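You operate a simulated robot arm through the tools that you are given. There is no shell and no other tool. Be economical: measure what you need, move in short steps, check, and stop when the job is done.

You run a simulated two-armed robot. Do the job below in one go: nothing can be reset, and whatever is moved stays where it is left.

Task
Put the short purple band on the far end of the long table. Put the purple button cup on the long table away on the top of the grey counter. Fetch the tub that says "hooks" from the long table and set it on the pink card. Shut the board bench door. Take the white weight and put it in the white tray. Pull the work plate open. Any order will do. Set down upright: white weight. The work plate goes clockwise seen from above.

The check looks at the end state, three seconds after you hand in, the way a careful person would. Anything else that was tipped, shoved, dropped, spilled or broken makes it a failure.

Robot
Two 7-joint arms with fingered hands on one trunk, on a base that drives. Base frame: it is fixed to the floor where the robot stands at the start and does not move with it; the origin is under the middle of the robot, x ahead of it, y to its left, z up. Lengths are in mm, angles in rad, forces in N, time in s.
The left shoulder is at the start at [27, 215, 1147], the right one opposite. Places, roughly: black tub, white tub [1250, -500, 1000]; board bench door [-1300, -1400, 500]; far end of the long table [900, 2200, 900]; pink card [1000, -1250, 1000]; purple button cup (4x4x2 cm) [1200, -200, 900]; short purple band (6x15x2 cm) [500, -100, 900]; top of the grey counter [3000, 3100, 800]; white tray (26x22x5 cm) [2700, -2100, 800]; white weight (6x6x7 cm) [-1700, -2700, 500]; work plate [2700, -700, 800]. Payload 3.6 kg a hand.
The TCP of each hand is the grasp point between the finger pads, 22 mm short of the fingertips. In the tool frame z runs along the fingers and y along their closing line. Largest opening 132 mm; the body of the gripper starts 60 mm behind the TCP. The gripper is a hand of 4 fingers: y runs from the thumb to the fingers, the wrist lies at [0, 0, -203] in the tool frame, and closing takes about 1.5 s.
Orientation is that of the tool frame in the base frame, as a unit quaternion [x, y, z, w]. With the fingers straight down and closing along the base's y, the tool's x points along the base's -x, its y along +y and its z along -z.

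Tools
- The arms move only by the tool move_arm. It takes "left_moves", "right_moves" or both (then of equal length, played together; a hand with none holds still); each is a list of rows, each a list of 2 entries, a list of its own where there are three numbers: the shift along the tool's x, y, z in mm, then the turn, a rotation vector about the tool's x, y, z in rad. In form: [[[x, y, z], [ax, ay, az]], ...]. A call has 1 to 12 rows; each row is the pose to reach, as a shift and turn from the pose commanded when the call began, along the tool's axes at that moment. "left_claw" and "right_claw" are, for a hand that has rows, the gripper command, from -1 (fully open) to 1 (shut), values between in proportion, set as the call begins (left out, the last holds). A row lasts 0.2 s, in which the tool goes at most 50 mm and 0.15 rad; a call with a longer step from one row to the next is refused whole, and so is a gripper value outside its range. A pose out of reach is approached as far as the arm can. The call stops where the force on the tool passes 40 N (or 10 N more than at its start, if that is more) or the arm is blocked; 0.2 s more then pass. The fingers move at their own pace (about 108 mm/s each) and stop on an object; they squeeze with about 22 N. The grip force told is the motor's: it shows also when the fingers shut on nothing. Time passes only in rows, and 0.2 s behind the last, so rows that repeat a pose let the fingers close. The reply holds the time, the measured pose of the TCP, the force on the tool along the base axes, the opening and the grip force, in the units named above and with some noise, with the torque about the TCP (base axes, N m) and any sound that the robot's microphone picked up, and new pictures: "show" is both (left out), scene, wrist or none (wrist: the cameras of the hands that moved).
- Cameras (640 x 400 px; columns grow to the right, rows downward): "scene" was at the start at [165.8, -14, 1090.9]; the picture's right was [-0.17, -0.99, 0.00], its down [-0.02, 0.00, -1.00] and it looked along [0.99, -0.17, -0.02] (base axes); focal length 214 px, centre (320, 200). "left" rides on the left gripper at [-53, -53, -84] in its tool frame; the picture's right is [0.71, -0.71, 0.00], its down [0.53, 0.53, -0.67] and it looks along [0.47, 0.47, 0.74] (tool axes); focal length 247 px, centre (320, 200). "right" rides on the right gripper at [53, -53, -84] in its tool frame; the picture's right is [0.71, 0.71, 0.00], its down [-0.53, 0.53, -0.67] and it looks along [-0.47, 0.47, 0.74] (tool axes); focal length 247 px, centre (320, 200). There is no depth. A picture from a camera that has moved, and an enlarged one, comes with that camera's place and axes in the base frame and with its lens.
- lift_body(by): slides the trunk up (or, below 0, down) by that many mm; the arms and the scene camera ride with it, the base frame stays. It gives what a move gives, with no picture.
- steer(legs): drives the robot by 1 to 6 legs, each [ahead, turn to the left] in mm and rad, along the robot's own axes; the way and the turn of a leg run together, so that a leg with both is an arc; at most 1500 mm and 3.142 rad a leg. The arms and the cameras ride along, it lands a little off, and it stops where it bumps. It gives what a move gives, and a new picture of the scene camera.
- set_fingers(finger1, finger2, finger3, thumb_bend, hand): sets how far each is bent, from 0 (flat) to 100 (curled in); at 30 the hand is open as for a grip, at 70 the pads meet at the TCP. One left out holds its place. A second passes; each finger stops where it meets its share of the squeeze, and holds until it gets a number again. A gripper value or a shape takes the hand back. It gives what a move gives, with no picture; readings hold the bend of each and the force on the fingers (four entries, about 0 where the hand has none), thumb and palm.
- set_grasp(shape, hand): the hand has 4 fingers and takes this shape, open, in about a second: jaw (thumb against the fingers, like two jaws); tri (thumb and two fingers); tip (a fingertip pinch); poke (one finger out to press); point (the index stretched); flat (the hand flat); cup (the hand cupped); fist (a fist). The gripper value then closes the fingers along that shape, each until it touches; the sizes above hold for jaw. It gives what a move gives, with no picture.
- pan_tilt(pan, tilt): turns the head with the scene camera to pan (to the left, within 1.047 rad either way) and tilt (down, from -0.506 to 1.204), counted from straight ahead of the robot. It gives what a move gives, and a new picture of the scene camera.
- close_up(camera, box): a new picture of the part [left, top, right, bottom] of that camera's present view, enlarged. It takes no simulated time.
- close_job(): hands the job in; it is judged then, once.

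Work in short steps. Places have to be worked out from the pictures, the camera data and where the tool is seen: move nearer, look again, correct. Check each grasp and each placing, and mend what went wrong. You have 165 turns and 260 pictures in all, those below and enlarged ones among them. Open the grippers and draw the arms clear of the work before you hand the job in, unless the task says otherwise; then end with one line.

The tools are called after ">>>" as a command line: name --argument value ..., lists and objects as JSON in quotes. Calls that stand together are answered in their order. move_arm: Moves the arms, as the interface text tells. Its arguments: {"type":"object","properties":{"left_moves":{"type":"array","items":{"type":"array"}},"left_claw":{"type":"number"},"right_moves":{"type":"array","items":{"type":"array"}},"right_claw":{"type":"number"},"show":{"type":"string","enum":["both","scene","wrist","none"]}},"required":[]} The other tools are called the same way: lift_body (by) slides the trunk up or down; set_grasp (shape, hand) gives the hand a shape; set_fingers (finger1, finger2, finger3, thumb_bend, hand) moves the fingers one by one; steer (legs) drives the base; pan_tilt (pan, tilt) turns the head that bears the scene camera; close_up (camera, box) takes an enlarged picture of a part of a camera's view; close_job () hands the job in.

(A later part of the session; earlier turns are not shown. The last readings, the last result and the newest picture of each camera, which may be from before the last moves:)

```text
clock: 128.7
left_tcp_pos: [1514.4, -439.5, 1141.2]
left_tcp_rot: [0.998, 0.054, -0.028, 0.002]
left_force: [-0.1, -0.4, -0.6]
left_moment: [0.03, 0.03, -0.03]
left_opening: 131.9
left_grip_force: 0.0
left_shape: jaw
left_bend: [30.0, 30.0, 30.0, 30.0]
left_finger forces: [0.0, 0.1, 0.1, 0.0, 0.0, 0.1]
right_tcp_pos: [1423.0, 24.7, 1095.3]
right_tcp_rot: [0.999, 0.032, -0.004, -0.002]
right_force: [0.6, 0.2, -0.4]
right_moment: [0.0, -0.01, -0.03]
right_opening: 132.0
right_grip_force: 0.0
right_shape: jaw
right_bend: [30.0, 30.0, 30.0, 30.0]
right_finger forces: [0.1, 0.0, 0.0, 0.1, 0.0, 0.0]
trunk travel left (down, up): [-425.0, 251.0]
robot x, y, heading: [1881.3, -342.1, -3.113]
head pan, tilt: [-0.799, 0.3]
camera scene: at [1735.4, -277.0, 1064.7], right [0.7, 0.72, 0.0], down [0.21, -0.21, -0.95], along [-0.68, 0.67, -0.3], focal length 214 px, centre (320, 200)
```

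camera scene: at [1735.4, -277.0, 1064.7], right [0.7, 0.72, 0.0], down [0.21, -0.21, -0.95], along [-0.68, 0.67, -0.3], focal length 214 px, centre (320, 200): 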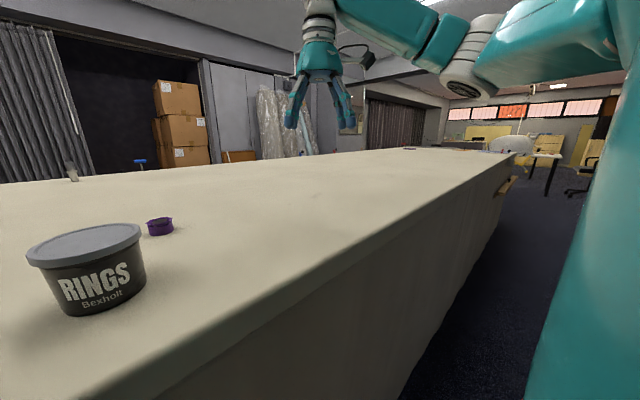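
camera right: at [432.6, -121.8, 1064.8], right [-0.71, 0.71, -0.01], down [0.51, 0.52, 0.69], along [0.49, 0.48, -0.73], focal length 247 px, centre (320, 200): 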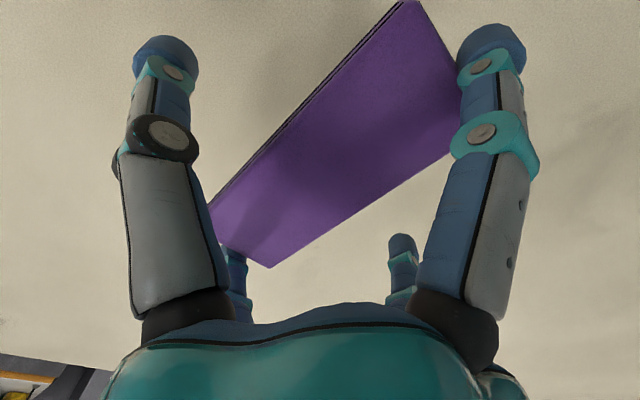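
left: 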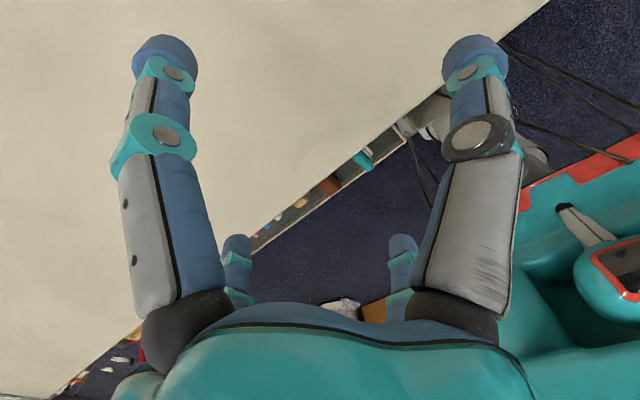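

Facing the table now. Looking straight down ahead to locate the cup and tubs.

>>> pan_tilt --pan 0 --tilt 0.55

```text
clock: 129.8
left_tcp_pos: [1515.5, -440.4, 1142.6]
left_tcp_rot: [0.998, 0.055, -0.029, 0.003]
left_force: [-0.6, -0.3, 0.3]
left_moment: [0.02, 0.0, -0.01]
left_opening: 132.2
left_grip_force: 0.0
left_shape: jaw
left_bend: [30.0, 30.0, 30.0, 30.0]
left_finger forces: [0.0, 0.1, 0.0, 0.1, 0.1, 0.0]
right_tcp_pos: [1423.3, 24.6, 1096.6]
right_tcp_rot: [0.999, 0.032, -0.005, 0.0]
right_force: [-0.5, -1.1, 0.3]
right_moment: [0.02, 0.03, -0.03]
right_opening: 132.1
right_grip_force: 0.0
right_shape: jaw
right_bend: [30.0, 30.0, 30.0, 30.0]
right_finger forces: [0.0, 0.0, 0.1, 0.0, 0.1, 0.0]
trunk travel left (down, up): [-425.0, 251.0]
robot x, y, heading: [1882.6, -340.5, -3.113]
head pan, tilt: [0.0, 0.55]
camera scene: at [1714.2, -344.8, 1041.9], right [-0.03, 1.0, 0.0], down [0.52, 0.01, -0.85], along [-0.85, -0.02, -0.52], focal length 214 px, centre (320, 200)
```

scene: 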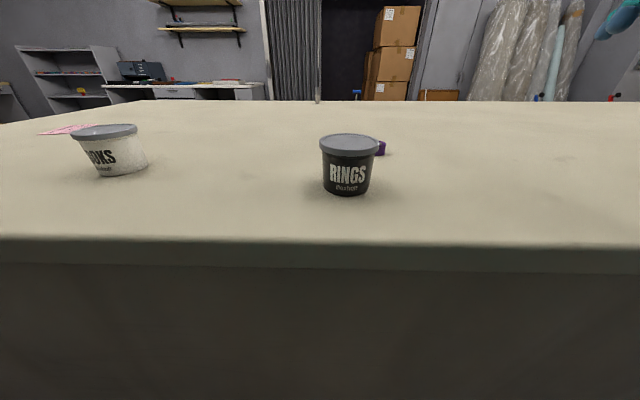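

Cup is at ~(1247,−222). I nudge forward 55 mm and move the right hand above the cup.

>>> steer --legs '[[55, 0]]'

>>> move_arm --right_moves '[[[-25, 40, 10], [0, 0, 0]], [[-50, 80, 20], [0, 0, 0]], [[-75, 120, 30], [0, 0, 0]], [[-100, 160, 45], [0, 0, 0]], [[-125, 198, 60], [0, 0, 0]], [[-137, 238, 75], [0, 0, 0]], [[-137, 238, 85], [0, 0, 0]]]' --show "both"

```text
clock: 130.8
left_tcp_pos: [1458.6, -441.6, 1141.8]
left_tcp_rot: [0.998, 0.053, -0.028, 0.002]
left_force: [0.1, 0.0, -0.3]
left_moment: [0.03, -0.02, -0.02]
left_opening: 131.9
left_grip_force: 0.1
left_shape: jaw
left_bend: [30.0, 30.0, 30.0, 30.0]
left_finger forces: [0.0, 0.1, 0.0, 0.0, 0.0, 0.0]
right_tcp_pos: [1367.5, 23.7, 1094.8]
right_tcp_rot: [0.999, 0.031, -0.004, -0.002]
right_force: [-0.3, 0.0, -0.9]
right_moment: [0.0, -0.02, 0.0]
right_opening: 132.1
right_grip_force: 0.0
right_shape: jaw
right_bend: [30.0, 30.0, 30.0, 30.0]
right_finger forces: [0.1, 0.0, 0.0, 0.1, 0.1, 0.0]
trunk travel left (down, up): [-425.0, 251.0]
robot x, y, heading: [1825.7, -342.6, -3.116]
head pan, tilt: [0.0, 0.55]
camera scene: at [1657.6, -345.9, 1041.4], right [-0.03, 1.0, 0.0], down [0.53, 0.01, -0.85], along [-0.85, -0.02, -0.53], focal length 214 px, centre (320, 200)
```

scene: 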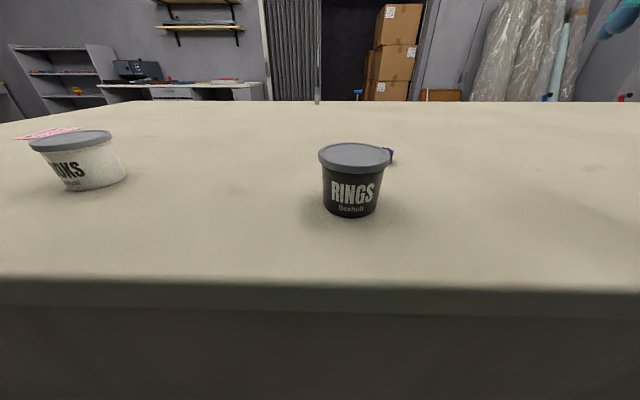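

```text
clock: 132.4
left_tcp_pos: [1461.2, -439.6, 1142.9]
left_tcp_rot: [0.998, 0.054, -0.029, 0.002]
left_force: [-0.6, -0.5, -0.3]
left_moment: [0.0, 0.02, 0.02]
left_opening: 132.1
left_grip_force: 0.0
left_shape: jaw
left_bend: [30.0, 30.0, 30.0, 30.0]
left_finger forces: [0.1, 0.0, 0.1, 0.0, 0.0, 0.0]
right_tcp_pos: [1248.7, -222.0, 1011.4]
right_tcp_rot: [0.999, 0.032, -0.004, -0.001]
right_force: [-0.5, -0.2, -0.1]
right_moment: [-0.02, 0.0, 0.01]
right_opening: 131.9
right_grip_force: 0.0
right_shape: jaw
right_bend: [30.0, 30.0, 30.0, 30.0]
right_finger forces: [0.1, 0.0, 0.0, 0.1, 0.1, 0.0]
trunk travel left (down, up): [-425.0, 251.0]
robot x, y, heading: [1828.1, -339.2, -3.118]
head pan, tilt: [0.0, 0.55]
camera scene: at [1659.7, -345.5, 1041.8], right [-0.03, 1.0, 0.0], down [0.52, 0.01, -0.85], along [-0.85, -0.02, -0.52], focal length 214 px, centre (320, 200)
camera right: at [1299.7, -165.4, 1095.4], right [0.75, -0.66, -0.01], down [-0.49, -0.56, 0.67], along [-0.45, -0.5, -0.74], focal length 247 px, centre (320, 200)
```

scene: 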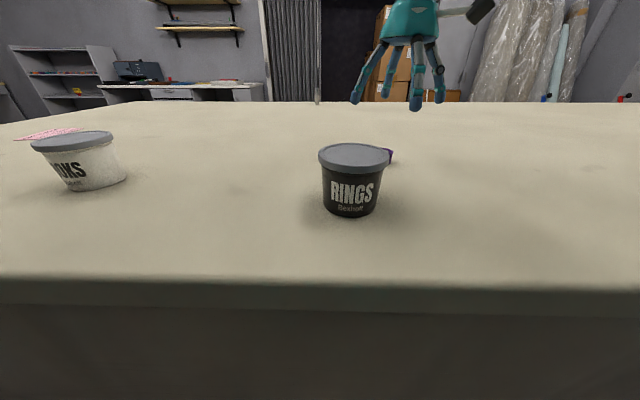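
right: 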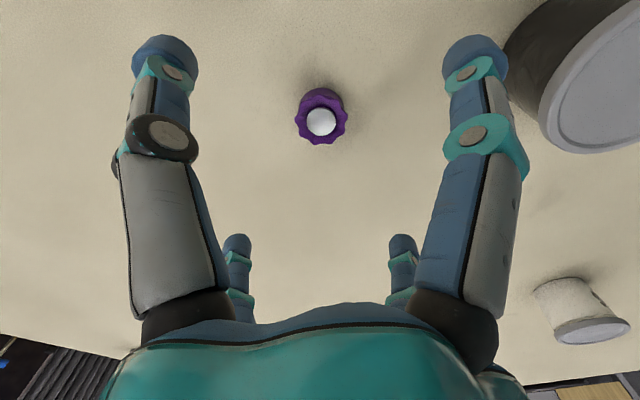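

The cup is right under the palm. Descend to grasp height and close gently.

>>> move_arm --right_moves '[[[0, 0, 40], [0, 0, 0]], [[0, 0, 75], [0, 0, 0]], [[0, 0, 95], [0, 0, 0]], [[0, 0, 105], [0, 0, 0]], [[0, 0, 105], [0, 0, 0]]]' --show "wrist"

```text
clock: 133.6
left_tcp_pos: [1461.3, -440.9, 1143.1]
left_tcp_rot: [0.998, 0.054, -0.028, 0.003]
left_force: [0.3, -0.8, -0.1]
left_moment: [-0.01, -0.03, -0.05]
left_opening: 131.9
left_grip_force: 0.0
left_shape: jaw
left_bend: [30.0, 30.0, 30.0, 30.0]
left_finger forces: [0.0, 0.1, 0.0, 0.0, 0.0, 0.0]
right_tcp_pos: [1246.8, -223.6, 909.0]
right_tcp_rot: [1.0, 0.031, -0.005, -0.001]
right_force: [-0.6, 0.3, 0.4]
right_moment: [0.03, 0.03, 0.03]
right_opening: 132.0
right_grip_force: 0.0
right_shape: jaw
right_bend: [30.0, 30.0, 30.0, 30.0]
right_finger forces: [0.0, 0.0, 0.0, 0.1, 0.0, 0.1]
trunk travel left (down, up): [-425.0, 251.0]
robot x, y, heading: [1826.1, -347.9, -3.114]
head pan, tilt: [0.0, 0.55]
camera right: at [1298.1, -166.4, 992.2], right [0.75, -0.66, -0.01], down [-0.49, -0.56, 0.67], along [-0.45, -0.5, -0.74], focal length 247 px, centre (320, 200)
```

right: 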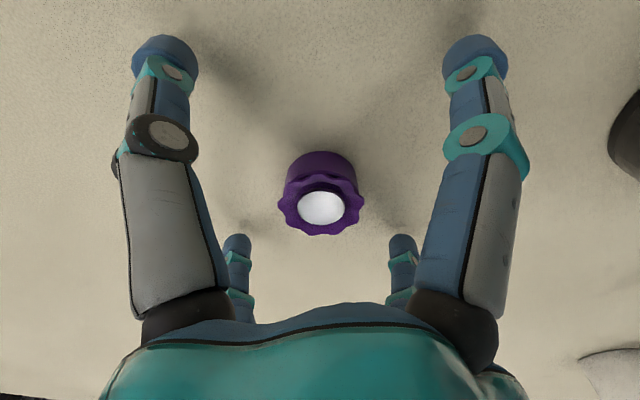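

Well centred. Small correction, then close.

>>> move_arm --right_moves '[[[-5, 5, 3], [0, 0, 0]], [[-5, 5, 3], [0, 0, 0]]]' --show "none"

>>> move_arm --right_moves '[[[0, 0, 0], [0, 0, 0]], [[0, 0, 0], [0, 0, 0]], [[0, 0, 0], [0, 0, 0]], [[0, 0, 0], [0, 0, 0]], [[0, 0, 0], [0, 0, 0]], [[0, 0, 0], [0, 0, 0]], [[0, 0, 0], [0, 0, 0]], [[0, 0, 0], [0, 0, 0]]]' --right_claw 1 --show "wrist"

```text
clock: 134.2
left_tcp_pos: [1460.8, -440.2, 1142.6]
left_tcp_rot: [0.998, 0.054, -0.029, 0.003]
left_force: [0.1, 0.7, 0.7]
left_moment: [-0.02, 0.02, 0.0]
left_opening: 132.0
left_grip_force: 0.0
left_shape: jaw
left_bend: [30.0, 30.0, 30.0, 30.0]
left_finger forces: [0.0, 0.0, 0.0, 0.1, 0.1, 0.0]
right_tcp_pos: [1242.2, -228.4, 904.5]
right_tcp_rot: [1.0, 0.031, -0.004, -0.002]
right_force: [0.1, -0.1, -0.3]
right_moment: [-0.01, 0.02, 0.02]
right_opening: 132.1
right_grip_force: 0.0
right_shape: jaw
right_bend: [30.0, 30.0, 30.0, 30.0]
right_finger forces: [0.1, 0.0, 0.0, 0.0, 0.0, 0.1]
trunk travel left (down, up): [-425.0, 251.0]
robot x, y, heading: [1824.9, -340.8, -3.111]
head pan, tilt: [0.0, 0.55]
```

```text
clock: 136.0
left_tcp_pos: [1461.4, -440.5, 1143.7]
left_tcp_rot: [0.998, 0.054, -0.028, 0.003]
left_force: [-0.2, 0.2, -0.2]
left_moment: [0.0, 0.01, -0.01]
left_opening: 131.8
left_grip_force: 0.1
left_shape: jaw
left_bend: [30.0, 30.0, 30.0, 30.0]
left_finger forces: [0.0, 0.0, 0.1, 0.0, 0.0, 0.1]
right_tcp_pos: [1244.0, -227.3, 904.1]
right_tcp_rot: [0.999, 0.032, -0.004, -0.002]
right_force: [-0.4, 0.1, -0.5]
right_moment: [0.02, -0.02, 0.01]
right_opening: 31.6
right_grip_force: 21.9
right_shape: jaw
right_bend: [78.0, 79.0, 79.0, 70.0]
right_finger forces: [18.8, 19.9, 19.7, 0.0, 19.1, 0.1]
trunk travel left (down, up): [-425.0, 251.0]
robot x, y, heading: [1827.9, -339.2, -3.117]
head pan, tilt: [0.0, 0.55]
camera right: at [1293.8, -171.4, 988.6], right [0.75, -0.66, -0.01], down [-0.49, -0.56, 0.67], along [-0.45, -0.5, -0.74], focal length 247 px, centre (320, 200)
```

right: 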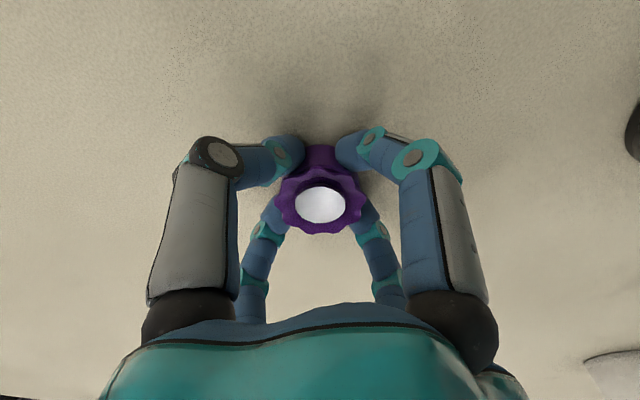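

Cup gripped firmly by all four digits. Lift it, and bring the left hand over the HOOKS tub, straightening its tilt.

>>> move_arm --right_moves '[[[0, 0, -40], [0, 0, 0]], [[0, 0, -80], [0, 0, 0]], [[0, 0, -120], [0, 0, 0]], [[20, -20, -150], [0, 0, 0]], [[40, -50, -170], [0, 0, 0]], [[60, -90, -180], [0, 0, 0]], [[80, -120, -180], [0, 0, 0]], [[80, -120, -180], [0, 0, 0]]]' --left_moves '[[[-15, 40, 0], [0, 0, 0]], [[-35, 80, 0], [0, 0.02, 0]], [[-55, 120, 10], [0, 0.056, 0]], [[-75, 160, 25], [0, 0.056, 0]], [[-95, 200, 40], [0, 0.056, 0]], [[-115, 240, 60], [0, 0.056, 0]], [[-135, 275, 85], [0, 0.056, 0]], [[-140, 281, 110], [0, 0.056, 0]]]' --show "both"

```text
clock: 137.8
left_tcp_pos: [1345.4, -735.8, 1040.2]
left_tcp_rot: [0.999, 0.054, -0.001, 0.001]
left_force: [0.2, -0.6, -0.8]
left_moment: [0.01, 0.03, -0.02]
left_opening: 132.1
left_grip_force: 0.1
left_shape: jaw
left_bend: [30.0, 30.0, 30.0, 30.0]
left_finger forces: [0.0, 0.0, 0.1, 0.0, 0.0, 0.0]
right_tcp_pos: [1313.8, -102.0, 1082.8]
right_tcp_rot: [0.999, 0.032, -0.004, -0.001]
right_force: [-0.6, -0.1, 0.4]
right_moment: [0.01, -0.01, 0.04]
right_opening: 31.3
right_grip_force: 21.3
right_shape: jaw
right_bend: [78.0, 79.0, 79.0, 70.0]
right_finger forces: [18.7, 20.8, 20.2, 0.0, 18.7, 0.0]
trunk travel left (down, up): [-425.0, 251.0]
robot x, y, heading: [1830.0, -343.0, -3.114]
head pan, tilt: [0.0, 0.55]
camera scene: at [1659.5, -346.2, 1041.8], right [-0.03, 1.0, 0.0], down [0.52, 0.01, -0.85], along [-0.85, -0.02, -0.52], focal length 214 px, centre (320, 200)
camera right: at [1366.4, -45.6, 1166.3], right [0.75, -0.66, -0.01], down [-0.49, -0.56, 0.67], along [-0.45, -0.5, -0.74], focal length 247 px, centre (320, 200)
camera left: at [1287.6, -688.4, 1123.9], right [0.63, 0.78, 0.0], down [0.58, -0.47, 0.67], along [0.52, -0.42, -0.74], focal length 247 px, centre (320, 200)
```

scene: 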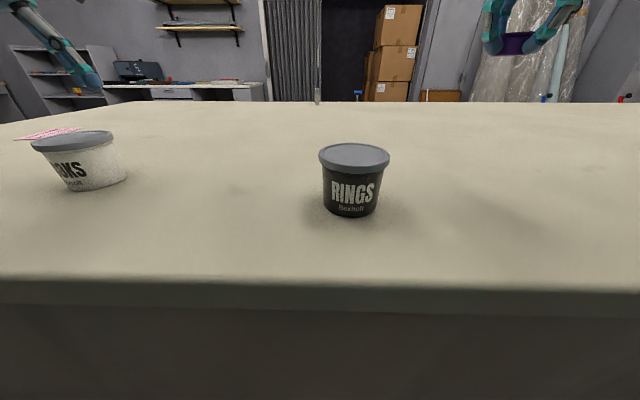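
right: 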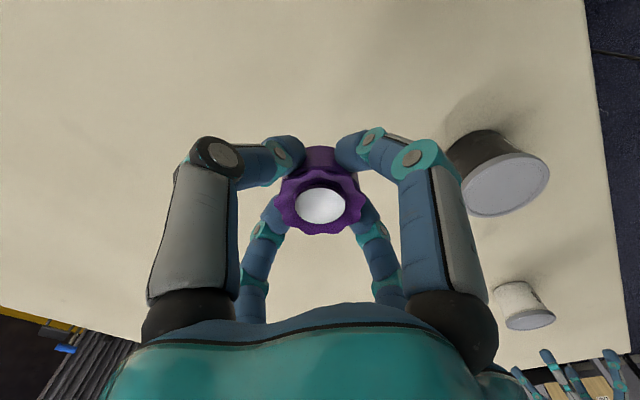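
left: 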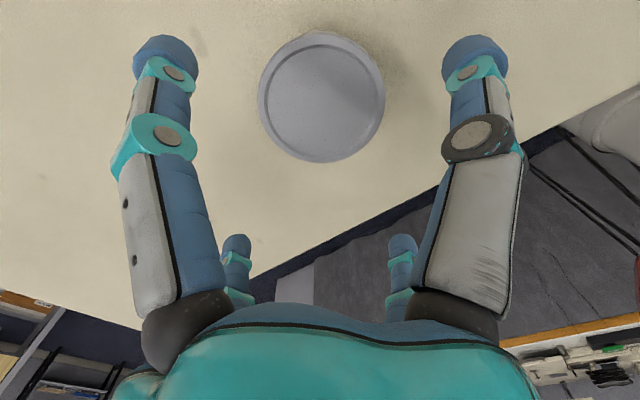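

Lid centre at ~(1336,−727). Correcting and descending around the tub.

>>> move_arm --left_moves '[[[-8, -10, 20], [0, 0, 0]], [[-8, -10, 60], [0, 0, 0]], [[-8, -10, 95], [0, 0, 0]], [[-8, -10, 118], [0, 0, 0]], [[-8, -10, 126], [0, 0, 0]], [[-8, -10, 126], [0, 0, 0]]]' --show "wrist"

```text
clock: 139.2
left_tcp_pos: [1337.1, -727.4, 917.7]
left_tcp_rot: [0.999, 0.052, -0.002, 0.002]
left_force: [1.6, -5.3, 17.9]
left_moment: [-0.3, -0.33, -0.09]
left_opening: 131.8
left_grip_force: 0.1
left_shape: jaw
left_bend: [30.0, 25.0, 28.0, 30.0]
left_finger forces: [0.0, 10.8, 5.7, 0.1, 0.0, 0.0]
right_tcp_pos: [1316.6, -101.1, 1084.2]
right_tcp_rot: [0.999, 0.032, -0.005, -0.002]
right_force: [-0.5, -0.2, 0.0]
right_moment: [0.02, 0.01, -0.02]
right_opening: 31.1
right_grip_force: 21.8
right_shape: jaw
right_bend: [78.0, 79.0, 79.0, 70.0]
right_finger forces: [18.6, 20.8, 20.1, 0.0, 18.8, 0.0]
trunk travel left (down, up): [-425.0, 251.0]
robot x, y, heading: [1824.6, -343.2, -3.114]
head pan, tilt: [0.0, 0.55]
camera left: at [1279.8, -679.5, 1001.0], right [0.63, 0.78, -0.01], down [0.58, -0.46, 0.67], along [0.52, -0.42, -0.75], focal length 247 px, centre (320, 200)
```

left: 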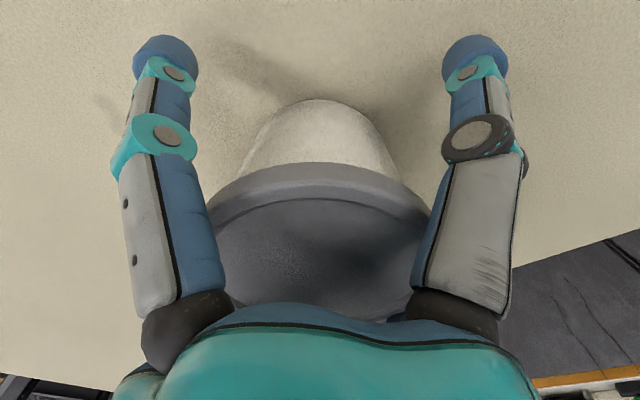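

Fingers 2 and 3 rub the lid: tub sits slightly to their side. Raise 12 mm and shift toward it, then check.

>>> move_arm --left_moves '[[[0, 0, -12], [0, 0, 0]], [[4, 4, -12], [0, 0, 0]], [[8, 7, -12], [0, 0, 0]], [[8, 7, -10], [0, 0, 0]]]' --show "wrist"

```text
clock: 140.2
left_tcp_pos: [1344.5, -733.3, 924.7]
left_tcp_rot: [0.999, 0.053, -0.001, 0.002]
left_force: [-0.9, -0.5, 0.0]
left_moment: [0.02, -0.03, -0.02]
left_opening: 131.7
left_grip_force: 0.1
left_shape: jaw
left_bend: [30.0, 30.0, 30.0, 30.0]
left_finger forces: [0.1, 0.0, 0.0, 0.0, 0.0, 0.1]
right_tcp_pos: [1314.6, -102.4, 1083.6]
right_tcp_rot: [0.999, 0.032, -0.004, -0.002]
right_force: [0.3, 0.2, -0.5]
right_moment: [-0.01, -0.01, -0.03]
right_opening: 31.2
right_grip_force: 22.2
right_shape: jaw
right_bend: [78.0, 79.0, 79.0, 70.0]
right_finger forces: [18.7, 20.8, 20.3, 0.0, 18.8, 0.1]
trunk travel left (down, up): [-425.0, 251.0]
robot x, y, heading: [1827.8, -343.1, -3.12]
head pan, tilt: [0.0, 0.55]
camera left: at [1287.4, -684.5, 1009.3], right [0.63, 0.78, 0.0], down [0.58, -0.47, 0.67], along [0.52, -0.42, -0.74], focal length 247 px, centre (320, 200)
```

left: 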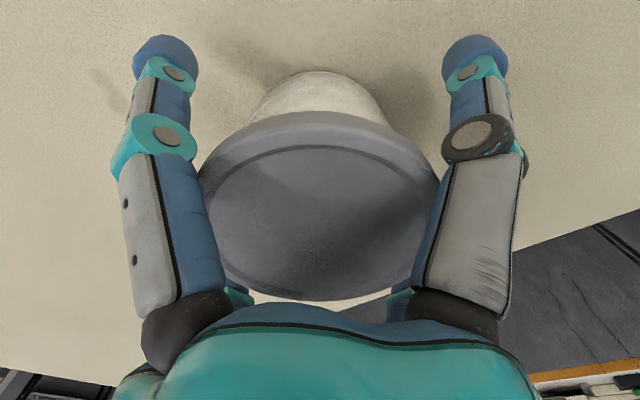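

Free all round now. Close on the tub.

>>> move_arm --left_moves '[[[0, 0, 0], [0, 0, 0]], [[0, 0, 0], [0, 0, 0]], [[0, 0, 0], [0, 0, 0]], [[0, 0, 0], [0, 0, 0]], [[0, 0, 0], [0, 0, 0]], [[0, 0, 0], [0, 0, 0]], [[0, 0, 0], [0, 0, 0]]]' --left_claw 1 --show "both"

```text
clock: 141.8
left_tcp_pos: [1345.5, -732.9, 924.7]
left_tcp_rot: [0.999, 0.053, -0.001, 0.0]
left_force: [0.2, 0.5, -0.1]
left_moment: [-0.02, 0.03, -0.01]
left_opening: 71.9
left_grip_force: 21.9
left_shape: jaw
left_bend: [32.0, 37.0, 38.0, 70.0]
left_finger forces: [20.7, 20.1, 20.3, 0.1, 20.4, 0.0]
right_tcp_pos: [1316.1, -102.2, 1082.8]
right_tcp_rot: [1.0, 0.031, -0.005, -0.001]
right_force: [0.1, 0.5, -1.2]
right_moment: [0.0, 0.01, 0.01]
right_opening: 31.2
right_grip_force: 21.9
right_shape: jaw
right_bend: [78.0, 79.0, 79.0, 70.0]
right_finger forces: [18.7, 20.9, 20.4, 0.0, 18.8, 0.0]
trunk travel left (down, up): [-425.0, 251.0]
robot x, y, heading: [1830.6, -342.9, -3.116]
head pan, tilt: [0.0, 0.55]
camera scene: at [1659.6, -346.0, 1041.8], right [-0.03, 1.0, 0.0], down [0.52, 0.01, -0.85], along [-0.85, -0.02, -0.52], focal length 214 px, centre (320, 200)
camera left: at [1287.2, -684.6, 1009.3], right [0.63, 0.78, 0.0], down [0.58, -0.47, 0.67], along [0.52, -0.42, -0.74], focal length 247 px, centre (320, 200)
```

scene: 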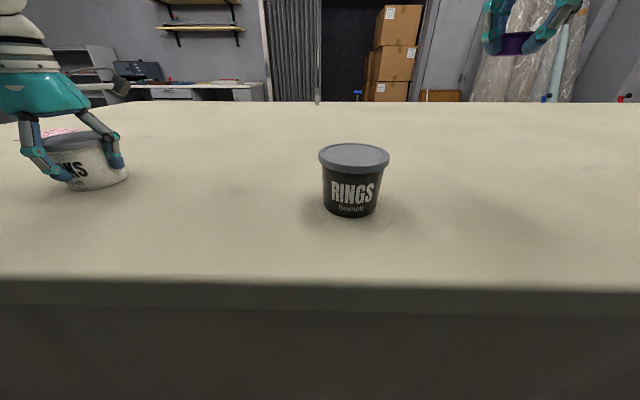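
left: 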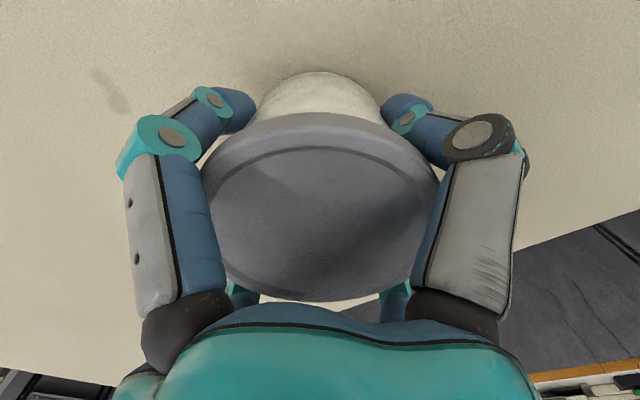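

Tub gripped all round. Lift it and draw the arm in, then back away.

>>> move_arm --left_moves '[[[0, 0, -15], [0, 0, 0]], [[0, 0, -50], [0, 0, 0]], [[0, 0, -90], [0, 0, 0]], [[0, 0, -130], [0, 0, 0]], [[0, -30, -160], [0, 0, 0]], [[0, -75, -170], [0, 0, 0]], [[0, -120, -170], [0, 0, 0]], [[0, -165, -170], [0, 0, 0]], [[0, -200, -170], [0, 0, 0]], [[0, -200, -170], [0, 0, 0]]]' --show "scene"

>>> steer --legs '[[-200, 0], [0, 0.77]]'

```text
clock: 144.0
left_tcp_pos: [1324.5, -534.2, 1097.4]
left_tcp_rot: [0.999, 0.053, -0.001, 0.001]
left_force: [0.0, 0.0, -3.2]
left_moment: [-0.03, 0.0, 0.01]
left_opening: 72.0
left_grip_force: 22.0
left_shape: jaw
left_bend: [32.0, 37.0, 38.0, 70.0]
left_finger forces: [20.7, 20.1, 20.1, 0.1, 20.6, 0.0]
right_tcp_pos: [1315.5, -102.3, 1083.0]
right_tcp_rot: [1.0, 0.031, -0.005, -0.002]
right_force: [0.3, 0.0, -0.9]
right_moment: [0.0, -0.01, 0.01]
right_opening: 31.3
right_grip_force: 22.5
right_shape: jaw
right_bend: [78.0, 79.0, 79.0, 70.0]
right_finger forces: [18.7, 20.7, 20.3, 0.0, 18.8, 0.1]
trunk travel left (down, up): [-425.0, 251.0]
robot x, y, heading: [1826.4, -339.8, -3.118]
head pan, tilt: [0.0, 0.55]
camera scene: at [1659.6, -346.2, 1041.8], right [-0.03, 1.0, 0.0], down [0.52, 0.01, -0.85], along [-0.85, -0.02, -0.52], focal length 214 px, centre (320, 200)
```

scene: 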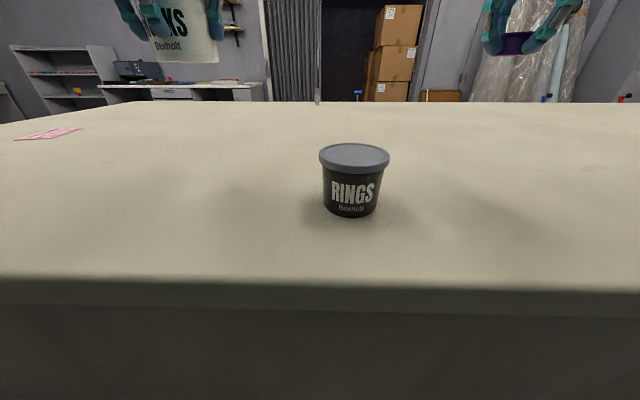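

```text
clock: 147.6
left_tcp_pos: [1808.8, -829.2, 1097.2]
left_tcp_rot: [0.902, 0.432, 0.0, 0.001]
left_force: [0.0, -0.1, -2.4]
left_moment: [0.01, -0.03, 0.03]
left_opening: 71.6
left_grip_force: 22.0
left_shape: jaw
left_bend: [32.0, 37.0, 38.0, 70.0]
left_finger forces: [20.8, 20.2, 20.1, 0.0, 20.6, 0.1]
right_tcp_pos: [1495.2, -530.3, 1082.1]
right_tcp_rot: [0.911, 0.411, -0.005, 0.0]
right_force: [-0.3, 0.0, -0.5]
right_moment: [0.02, 0.0, 0.0]
right_opening: 31.1
right_grip_force: 22.0
right_shape: jaw
right_bend: [78.0, 79.0, 79.0, 70.0]
right_finger forces: [18.5, 20.4, 20.4, 0.0, 18.8, 0.0]
trunk travel left (down, up): [-425.0, 251.0]
robot x, y, heading: [2002.3, -306.0, -2.331]
head pan, tilt: [0.0, 0.55]
camera scene: at [1883.2, -431.1, 1041.7], right [-0.72, 0.69, 0.0], down [0.36, 0.38, -0.85], along [-0.59, -0.62, -0.52], focal length 214 px, centre (320, 200)
```

scene: 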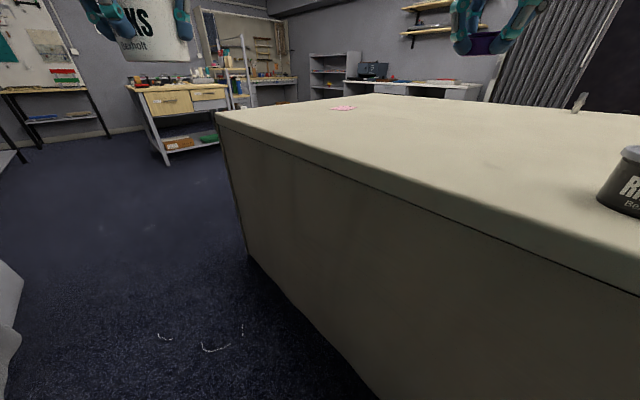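

Turning down the aisle, then around the table's near (−y) end.

>>> steer --legs '[[0, 0.76], [1450, 0]]'

>>> steer --legs '[[150, -0.75]]'

>>> steer --legs '[[0, -0.8]]'

```text
clock: 156.9
left_tcp_pos: [2218.5, -2273.8, 1095.6]
left_tcp_rot: [0.678, 0.735, -0.001, 0.0]
left_force: [1.3, -1.2, -2.4]
left_moment: [0.06, -0.05, -0.01]
left_opening: 71.2
left_grip_force: 22.0
left_shape: jaw
left_bend: [32.0, 37.0, 39.0, 70.0]
left_finger forces: [21.0, 21.8, 19.7, 0.0, 21.2, 0.0]
right_tcp_pos: [1785.9, -2272.8, 1083.5]
right_tcp_rot: [0.694, 0.72, -0.005, 0.001]
right_force: [0.1, 0.3, -0.2]
right_moment: [-0.02, -0.01, -0.02]
right_opening: 30.9
right_grip_force: 22.3
right_shape: jaw
right_bend: [78.0, 79.0, 79.0, 70.0]
right_finger forces: [18.3, 20.3, 20.9, 0.1, 18.8, 0.0]
trunk travel left (down, up): [-425.0, 251.0]
robot x, y, heading: [2001.3, -1762.7, -1.569]
head pan, tilt: [0.0, 0.55]
camera scene: at [2000.1, -1932.1, 1041.7], right [-1.0, 0.0, 0.0], down [0.0, 0.52, -0.85], along [0.0, -0.85, -0.52], focal length 214 px, centre (320, 200)
```

scene: 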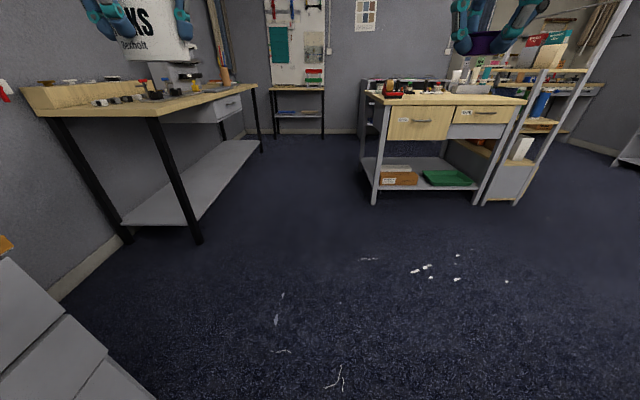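

```text
clock: 159.2
left_tcp_pos: [1761.5, -2422.2, 1098.2]
left_tcp_rot: [0.9, 0.436, 0.0, 0.002]
left_force: [-1.0, -0.1, -2.8]
left_moment: [-0.01, -0.02, -0.02]
left_opening: 71.4
left_grip_force: 22.2
left_shape: jaw
left_bend: [32.0, 37.0, 39.0, 70.0]
left_finger forces: [21.6, 21.7, 19.7, 0.0, 21.0, 0.0]
right_tcp_pos: [1445.9, -2127.2, 1083.8]
right_tcp_rot: [0.909, 0.417, -0.005, 0.0]
right_force: [-0.4, -0.4, -1.0]
right_moment: [-0.03, -0.03, 0.01]
right_opening: 30.9
right_grip_force: 22.3
right_shape: jaw
right_bend: [78.0, 79.0, 79.0, 70.0]
right_finger forces: [18.0, 20.3, 20.9, 0.1, 18.8, 0.1]
trunk travel left (down, up): [-425.0, 251.0]
robot x, y, heading: [1968.9, -1922.7, -2.314]
head pan, tilt: [0.0, 0.55]
camera scene: at [1855.9, -2045.9, 1041.8], right [-0.74, 0.68, 0.0], down [0.35, 0.39, -0.85], along [-0.57, -0.63, -0.52], focal length 214 px, centre (320, 200)
```

scene: 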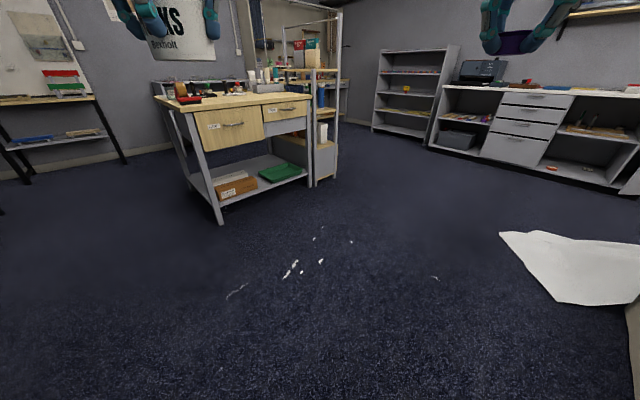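

```text
clock: 161.7
left_tcp_pos: [1466.7, -2123.1, 1097.4]
left_tcp_rot: [0.999, 0.051, -0.001, 0.001]
left_force: [1.0, 0.3, -2.4]
left_moment: [0.02, 0.02, 0.0]
left_opening: 70.9
left_grip_force: 22.1
left_shape: jaw
left_bend: [32.0, 37.0, 39.0, 70.0]
left_finger forces: [23.9, 21.7, 19.3, 0.0, 21.6, 0.0]
right_tcp_pos: [1457.0, -1690.8, 1083.9]
right_tcp_rot: [1.0, 0.03, -0.003, -0.002]
right_force: [0.0, 0.6, -1.3]
right_moment: [-0.05, 0.0, -0.01]
right_opening: 31.1
right_grip_force: 21.5
right_shape: jaw
right_bend: [78.0, 79.0, 79.0, 70.0]
right_finger forces: [17.9, 20.2, 21.0, 0.0, 18.8, 0.0]
trunk travel left (down, up): [-425.0, 251.0]
robot x, y, heading: [1974.3, -1968.6, -3.102]
head pan, tilt: [0.0, 0.55]
camera scene: at [1801.7, -1972.2, 1041.7], right [-0.04, 1.0, 0.0], down [0.52, 0.02, -0.85], along [-0.85, -0.03, -0.52], focal length 214 px, centre (320, 200)
```

scene: 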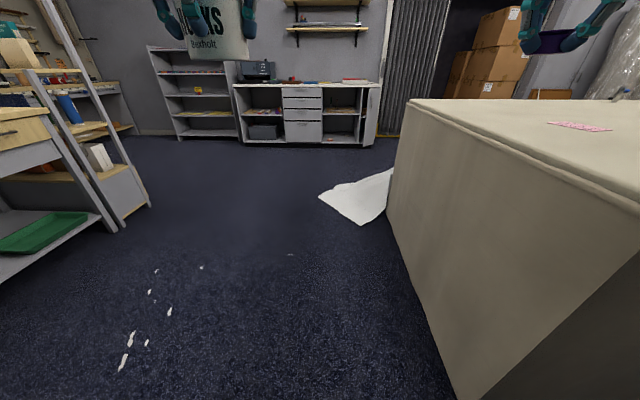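

Table end at y≈−1480; card near (1015,−1130). Drive to x≈1180, turn to face the table end.

>>> steer --legs '[[800, 0]]'

>>> steer --legs '[[0, -0.8]]'

>>> steer --legs '[[0, -0.8]]'

```text
clock: 166.0
left_tcp_pos: [663.4, -2158.9, 1099.5]
left_tcp_rot: [0.999, 0.054, -0.001, 0.001]
left_force: [-0.5, 0.2, -2.7]
left_moment: [0.01, -0.03, 0.0]
left_opening: 70.9
left_grip_force: 22.3
left_shape: jaw
left_bend: [32.0, 37.0, 39.0, 70.0]
left_finger forces: [24.0, 21.5, 20.2, 0.0, 22.1, 0.0]
right_tcp_pos: [651.2, -1725.6, 1085.3]
right_tcp_rot: [0.999, 0.032, -0.004, -0.002]
right_force: [0.3, -0.4, 0.1]
right_moment: [0.02, -0.03, 0.01]
right_opening: 30.9
right_grip_force: 21.8
right_shape: jaw
right_bend: [78.0, 79.0, 79.0, 70.0]
right_finger forces: [17.7, 20.5, 21.0, 0.1, 19.3, 0.0]
trunk travel left (down, up): [-425.0, 251.0]
robot x, y, heading: [1163.2, -1999.2, -3.1]
head pan, tilt: [0.0, 0.55]
camera scene: at [997.5, -2006.4, 1041.7], right [-0.04, 1.0, 0.0], down [0.52, 0.02, -0.85], along [-0.85, -0.04, -0.52], focal length 214 px, centre (320, 200)
```

scene: 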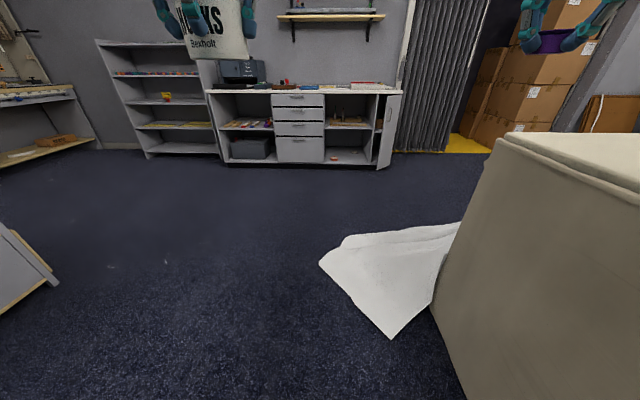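

```text
clock: 168.5
left_tcp_pos: [699.9, -1754.9, 1099.0]
left_tcp_rot: [0.942, -0.334, 0.0, 0.0]
left_force: [-0.4, -0.3, -3.4]
left_moment: [0.0, -0.02, 0.0]
left_opening: 71.0
left_grip_force: 22.2
left_shape: jaw
left_bend: [32.0, 37.0, 39.0, 70.0]
left_finger forces: [24.0, 21.6, 19.2, 0.1, 21.9, 0.1]
right_tcp_pos: [999.8, -1442.1, 1084.4]
right_tcp_rot: [0.935, -0.356, -0.002, -0.004]
right_force: [-1.0, -0.6, -0.2]
right_moment: [0.01, 0.01, 0.01]
right_opening: 30.8
right_grip_force: 21.9
right_shape: jaw
right_bend: [78.0, 79.0, 79.0, 70.0]
right_finger forces: [17.7, 20.0, 21.2, 0.0, 18.9, 0.0]
trunk travel left (down, up): [-425.0, 251.0]
robot x, y, heading: [1139.8, -2028.5, 2.395]
head pan, tilt: [0.0, 0.55]
camera scene: at [1015.1, -1914.4, 1041.7], right [0.68, 0.73, 0.0], down [0.38, -0.36, -0.85], along [-0.62, 0.58, -0.52], focal length 214 px, centre (320, 200)
```

scene: 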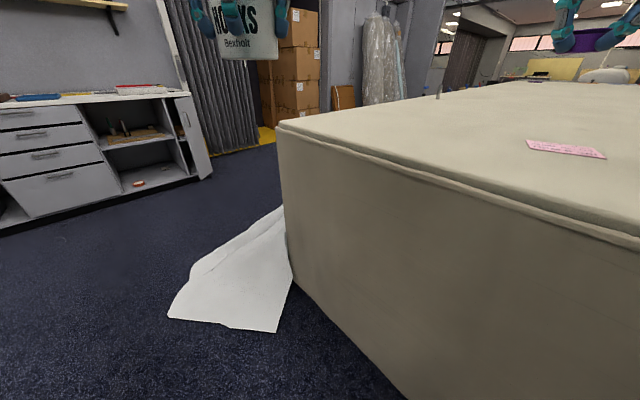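

```text
clock: 171.0
left_tcp_pos: [1030.4, -1521.1, 1100.6]
left_tcp_rot: [0.737, -0.676, -0.002, 0.0]
left_force: [0.1, -0.7, -2.7]
left_moment: [-0.01, 0.0, 0.03]
left_opening: 70.8
left_grip_force: 21.6
left_shape: jaw
left_bend: [32.0, 37.0, 40.0, 70.0]
left_finger forces: [24.2, 21.4, 19.0, 0.0, 21.9, 0.0]
right_tcp_pos: [1462.3, -1519.8, 1085.1]
right_tcp_rot: [0.722, -0.692, -0.001, -0.005]
right_force: [0.7, -0.5, -0.6]
right_moment: [-0.02, -0.04, 0.04]
right_opening: 30.8
right_grip_force: 22.2
right_shape: jaw
right_bend: [78.0, 79.0, 79.0, 70.0]
right_finger forces: [17.6, 20.1, 21.2, 0.1, 18.7, 0.0]
trunk travel left (down, up): [-425.0, 251.0]
robot x, y, heading: [1094.8, -2028.9, 1.61]
head pan, tilt: [0.0, 0.55]
camera scene: at [1090.5, -1860.0, 1041.6], right [1.0, 0.03, 0.0], down [0.02, -0.52, -0.85], along [-0.03, 0.85, -0.52], focal length 214 px, centre (320, 200)
```

scene: 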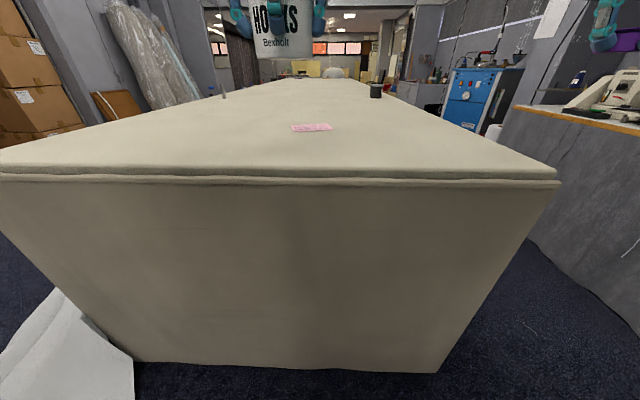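

Card centre ≈(1037,−1127). I shift right so the left shoulder lines up with it, then close in on the table end.

>>> steer --legs '[[0, -0.75], [210, 0]]'

>>> steer --legs '[[0, 0.71]]'

>>> steer --legs '[[85, 0]]'

```text
clock: 174.1
left_tcp_pos: [1446.7, -1566.5, 1106.2]
left_tcp_rot: [-0.432, 0.902, 0.004, 0.004]
left_force: [0.4, 0.5, -4.4]
left_moment: [-0.04, 0.1, -0.01]
left_opening: 70.7
left_grip_force: 21.4
left_shape: jaw
left_bend: [32.0, 37.0, 40.0, 70.0]
left_finger forces: [24.5, 20.5, 19.5, 0.1, 21.7, 0.0]
right_tcp_pos: [1762.3, -1867.4, 1091.1]
right_tcp_rot: [-0.411, 0.912, 0.0, 0.009]
right_force: [0.1, 0.1, -0.8]
right_moment: [-0.03, 0.11, -0.01]
right_opening: 30.6
right_grip_force: 22.7
right_shape: jaw
right_bend: [78.0, 79.0, 79.0, 70.0]
right_finger forces: [17.4, 20.2, 21.5, 0.1, 18.5, 0.1]
trunk travel left (down, up): [-425.0, 251.0]
robot x, y, heading: [1123.8, -1947.2, 0.801]
head pan, tilt: [0.0, 0.55]
stopped in leg 2: the robot was blocked; the commanded pose is now the measured one
camera scene: at [1242.1, -1824.1, 1041.5], right [0.72, -0.7, 0.0], down [-0.37, -0.38, -0.85], along [0.59, 0.61, -0.53], focal length 214 px, centre (320, 200)
```

scene: 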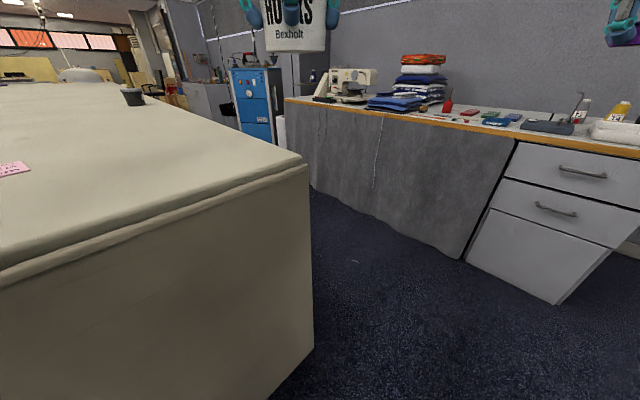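

```text
clock: 176.4
left_tcp_pos: [1120.9, -1444.9, 1105.2]
left_tcp_rot: [0.718, -0.696, -0.007, -0.004]
left_force: [-0.2, -0.2, -2.3]
left_moment: [-0.02, -0.01, 0.04]
left_opening: 70.6
left_grip_force: 21.9
left_shape: jaw
left_bend: [32.0, 37.0, 40.0, 70.0]
left_finger forces: [24.3, 20.3, 18.7, 0.1, 21.4, 0.0]
right_tcp_pos: [1555.9, -1468.8, 1094.3]
right_tcp_rot: [-0.702, 0.712, 0.004, 0.01]
right_force: [0.0, -0.9, -0.7]
right_moment: [0.0, -0.02, 0.01]
right_opening: 30.8
right_grip_force: 22.2
right_shape: jaw
right_bend: [78.0, 79.0, 79.0, 70.0]
right_finger forces: [17.2, 20.1, 21.5, 0.0, 18.6, 0.0]
trunk travel left (down, up): [-425.0, 251.0]
robot x, y, heading: [1156.4, -1942.6, 1.506]
head pan, tilt: [0.0, 0.55]
camera scene: at [1169.8, -1776.8, 1041.7], right [1.0, -0.07, 0.0], down [-0.04, -0.52, -0.85], along [0.06, 0.85, -0.52], focal length 214 px, centre (320, 200)
```

scene: 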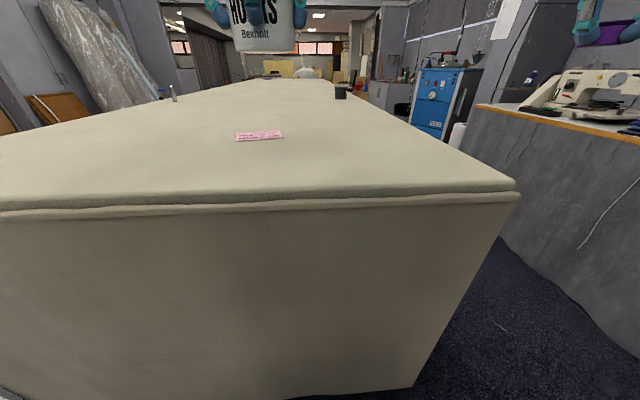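

```text
clock: 177.5
left_tcp_pos: [1127.2, -1357.3, 1105.7]
left_tcp_rot: [0.719, -0.695, -0.006, -0.003]
left_force: [0.7, 0.1, -2.6]
left_moment: [-0.05, 0.02, 0.02]
left_opening: 70.6
left_grip_force: 22.1
left_shape: jaw
left_bend: [32.0, 37.0, 40.0, 70.0]
left_finger forces: [24.9, 21.9, 19.3, 0.0, 21.9, 0.0]
right_tcp_pos: [1562.2, -1381.8, 1092.3]
right_tcp_rot: [-0.702, 0.712, 0.004, 0.008]
right_force: [0.5, 0.9, -0.2]
right_moment: [-0.02, 0.02, 0.02]
right_opening: 30.8
right_grip_force: 21.6
right_shape: jaw
right_bend: [78.0, 79.0, 79.0, 70.0]
right_finger forces: [17.2, 20.4, 21.6, 0.0, 18.8, 0.0]
trunk travel left (down, up): [-425.0, 251.0]
robot x, y, heading: [1163.7, -1857.8, 1.504]
head pan, tilt: [0.0, 0.55]
camera scene: at [1175.8, -1690.3, 1041.5], right [1.0, -0.07, 0.0], down [-0.04, -0.52, -0.85], along [0.06, 0.85, -0.53], focal length 214 px, centre (320, 200)
```

scene: 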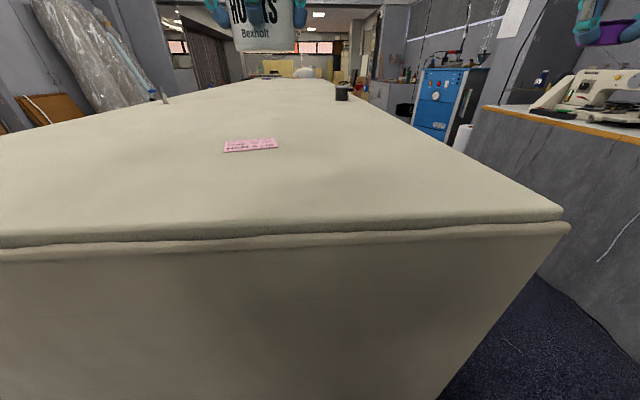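

Card ≈(1043,−1150). Another 75 mm forward puts it in reach.

>>> steer --legs '[[78, 0]]'

```text
clock: 178.5
left_tcp_pos: [1132.0, -1279.2, 1107.7]
left_tcp_rot: [0.719, -0.695, -0.006, -0.003]
left_force: [0.8, 0.5, -2.7]
left_moment: [-0.06, 0.02, 0.02]
left_opening: 70.7
left_grip_force: 22.0
left_shape: jaw
left_bend: [32.0, 37.0, 40.0, 70.0]
left_finger forces: [24.8, 21.8, 19.4, 0.1, 21.9, 0.1]
right_tcp_pos: [1568.4, -1303.4, 1094.3]
right_tcp_rot: [-0.703, 0.712, 0.004, 0.008]
right_force: [0.0, 0.4, -1.1]
right_moment: [-0.05, 0.0, -0.01]
right_opening: 30.5
right_grip_force: 22.2
right_shape: jaw
right_bend: [78.0, 79.0, 79.0, 70.0]
right_finger forces: [17.1, 20.6, 21.6, 0.0, 18.8, 0.1]
trunk travel left (down, up): [-425.0, 251.0]
robot x, y, heading: [1168.8, -1784.6, 1.502]
head pan, tilt: [0.0, 0.55]
camera scene: at [1180.9, -1612.0, 1041.5], right [1.0, -0.07, 0.0], down [-0.04, -0.52, -0.85], along [0.06, 0.85, -0.53], focal length 214 px, centre (320, 200)
```

scene: 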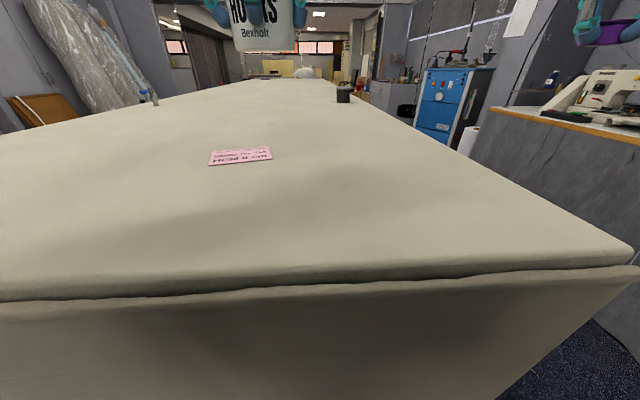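

Moving the tub over the card's centre (1041,−1163) and lowering to just above it.

>>> move_arm --left_moves '[[[-35, 25, 10], [0, 0, 0]], [[-70, 50, 25], [0, 0, 0]], [[-100, 72, 50], [0, 0, 0]], [[-119, 87, 85], [0, 0, 0]], [[-119, 87, 125], [0, 0, 0]], [[-119, 87, 155], [0, 0, 0]], [[-119, 87, 168], [0, 0, 0]], [[-119, 87, 168], [0, 0, 0]]]' --show "both"

```text
clock: 180.3
left_tcp_pos: [1039.1, -1163.6, 939.8]
left_tcp_rot: [0.719, -0.695, -0.007, -0.004]
left_force: [0.2, -0.2, -2.8]
left_moment: [-0.02, 0.03, 0.01]
left_opening: 70.8
left_grip_force: 22.3
left_shape: jaw
left_bend: [32.0, 37.0, 40.0, 70.0]
left_finger forces: [24.9, 21.3, 19.2, 0.1, 21.6, 0.1]
right_tcp_pos: [1567.0, -1304.6, 1094.8]
right_tcp_rot: [-0.702, 0.712, 0.004, 0.009]
right_force: [-0.3, 0.4, -0.1]
right_moment: [-0.01, 0.0, 0.0]
right_opening: 30.6
right_grip_force: 21.8
right_shape: jaw
right_bend: [78.0, 79.0, 79.0, 70.0]
right_finger forces: [17.3, 20.4, 21.6, 0.1, 18.7, 0.0]
trunk travel left (down, up): [-425.0, 251.0]
robot x, y, heading: [1168.2, -1781.2, 1.5]
head pan, tilt: [0.0, 0.55]
camera scene: at [1180.8, -1613.7, 1041.8], right [1.0, -0.07, 0.0], down [-0.04, -0.52, -0.85], along [0.06, 0.85, -0.52], focal length 214 px, centre (320, 200)
camera left: at [1092.1, -1109.2, 1025.7], right [0.73, -0.68, -0.01], down [-0.51, -0.55, 0.66], along [-0.46, -0.48, -0.75], focal length 247 px, centre (320, 200)
```

scene: 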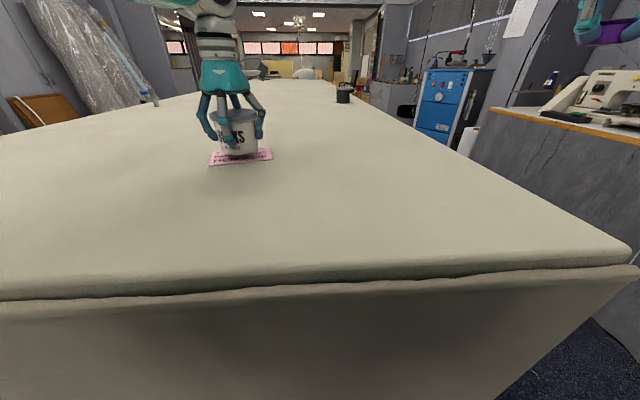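
left: 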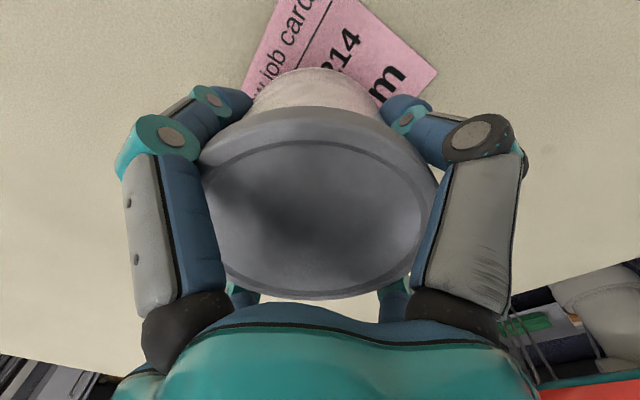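

Tub hovers over the card's middle. Lowering the last ~14 mm gently.

>>> move_arm --left_moves '[[[0, 0, 5], [0, 0, 0]], [[0, 0, 9], [0, 0, 0]], [[0, 0, 12], [0, 0, 0]], [[0, 0, 14], [0, 0, 0]], [[0, 0, 14], [0, 0, 0]]]' --show "none"

>>> close_up --camera "scene" --box '[180, 80, 300, 180]'

```text
clock: 181.5
left_tcp_pos: [1040.7, -1163.6, 928.6]
left_tcp_rot: [0.719, -0.695, -0.007, -0.004]
left_force: [0.3, 0.0, -3.1]
left_moment: [-0.04, 0.02, 0.01]
left_opening: 70.7
left_grip_force: 22.1
left_shape: jaw
left_bend: [32.0, 37.0, 40.0, 70.0]
left_finger forces: [24.9, 21.2, 19.2, 0.0, 21.7, 0.0]
right_tcp_pos: [1568.0, -1304.1, 1093.6]
right_tcp_rot: [-0.703, 0.711, 0.004, 0.01]
right_force: [0.3, 0.5, -0.5]
right_moment: [-0.01, 0.0, 0.02]
right_opening: 30.4
right_grip_force: 22.7
right_shape: jaw
right_bend: [78.0, 79.0, 79.0, 70.0]
right_finger forces: [17.2, 20.5, 21.6, 0.1, 18.8, 0.0]
trunk travel left (down, up): [-425.0, 251.0]
robot x, y, heading: [1169.3, -1782.3, 1.5]
head pan, tilt: [0.0, 0.55]
```

```text
4.00 times, centred on (240, 130) of scene
camera zoom: at [1180.8, -1613.7, 1041.8], right [1.0, -0.07, 0.0], down [-0.04, -0.52, -0.85], along [0.06, 0.85, -0.52], focal length 858 px, centre (640, 480)
```

zoom: 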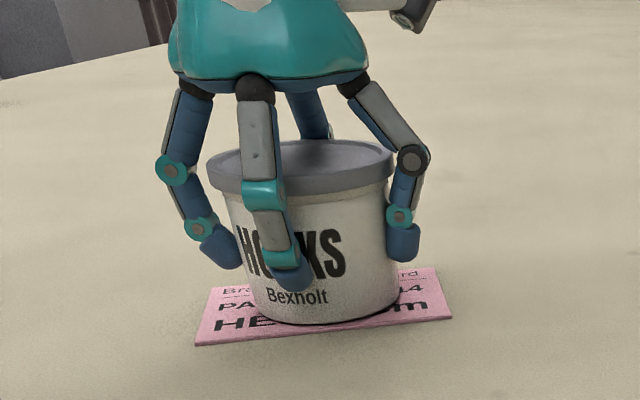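

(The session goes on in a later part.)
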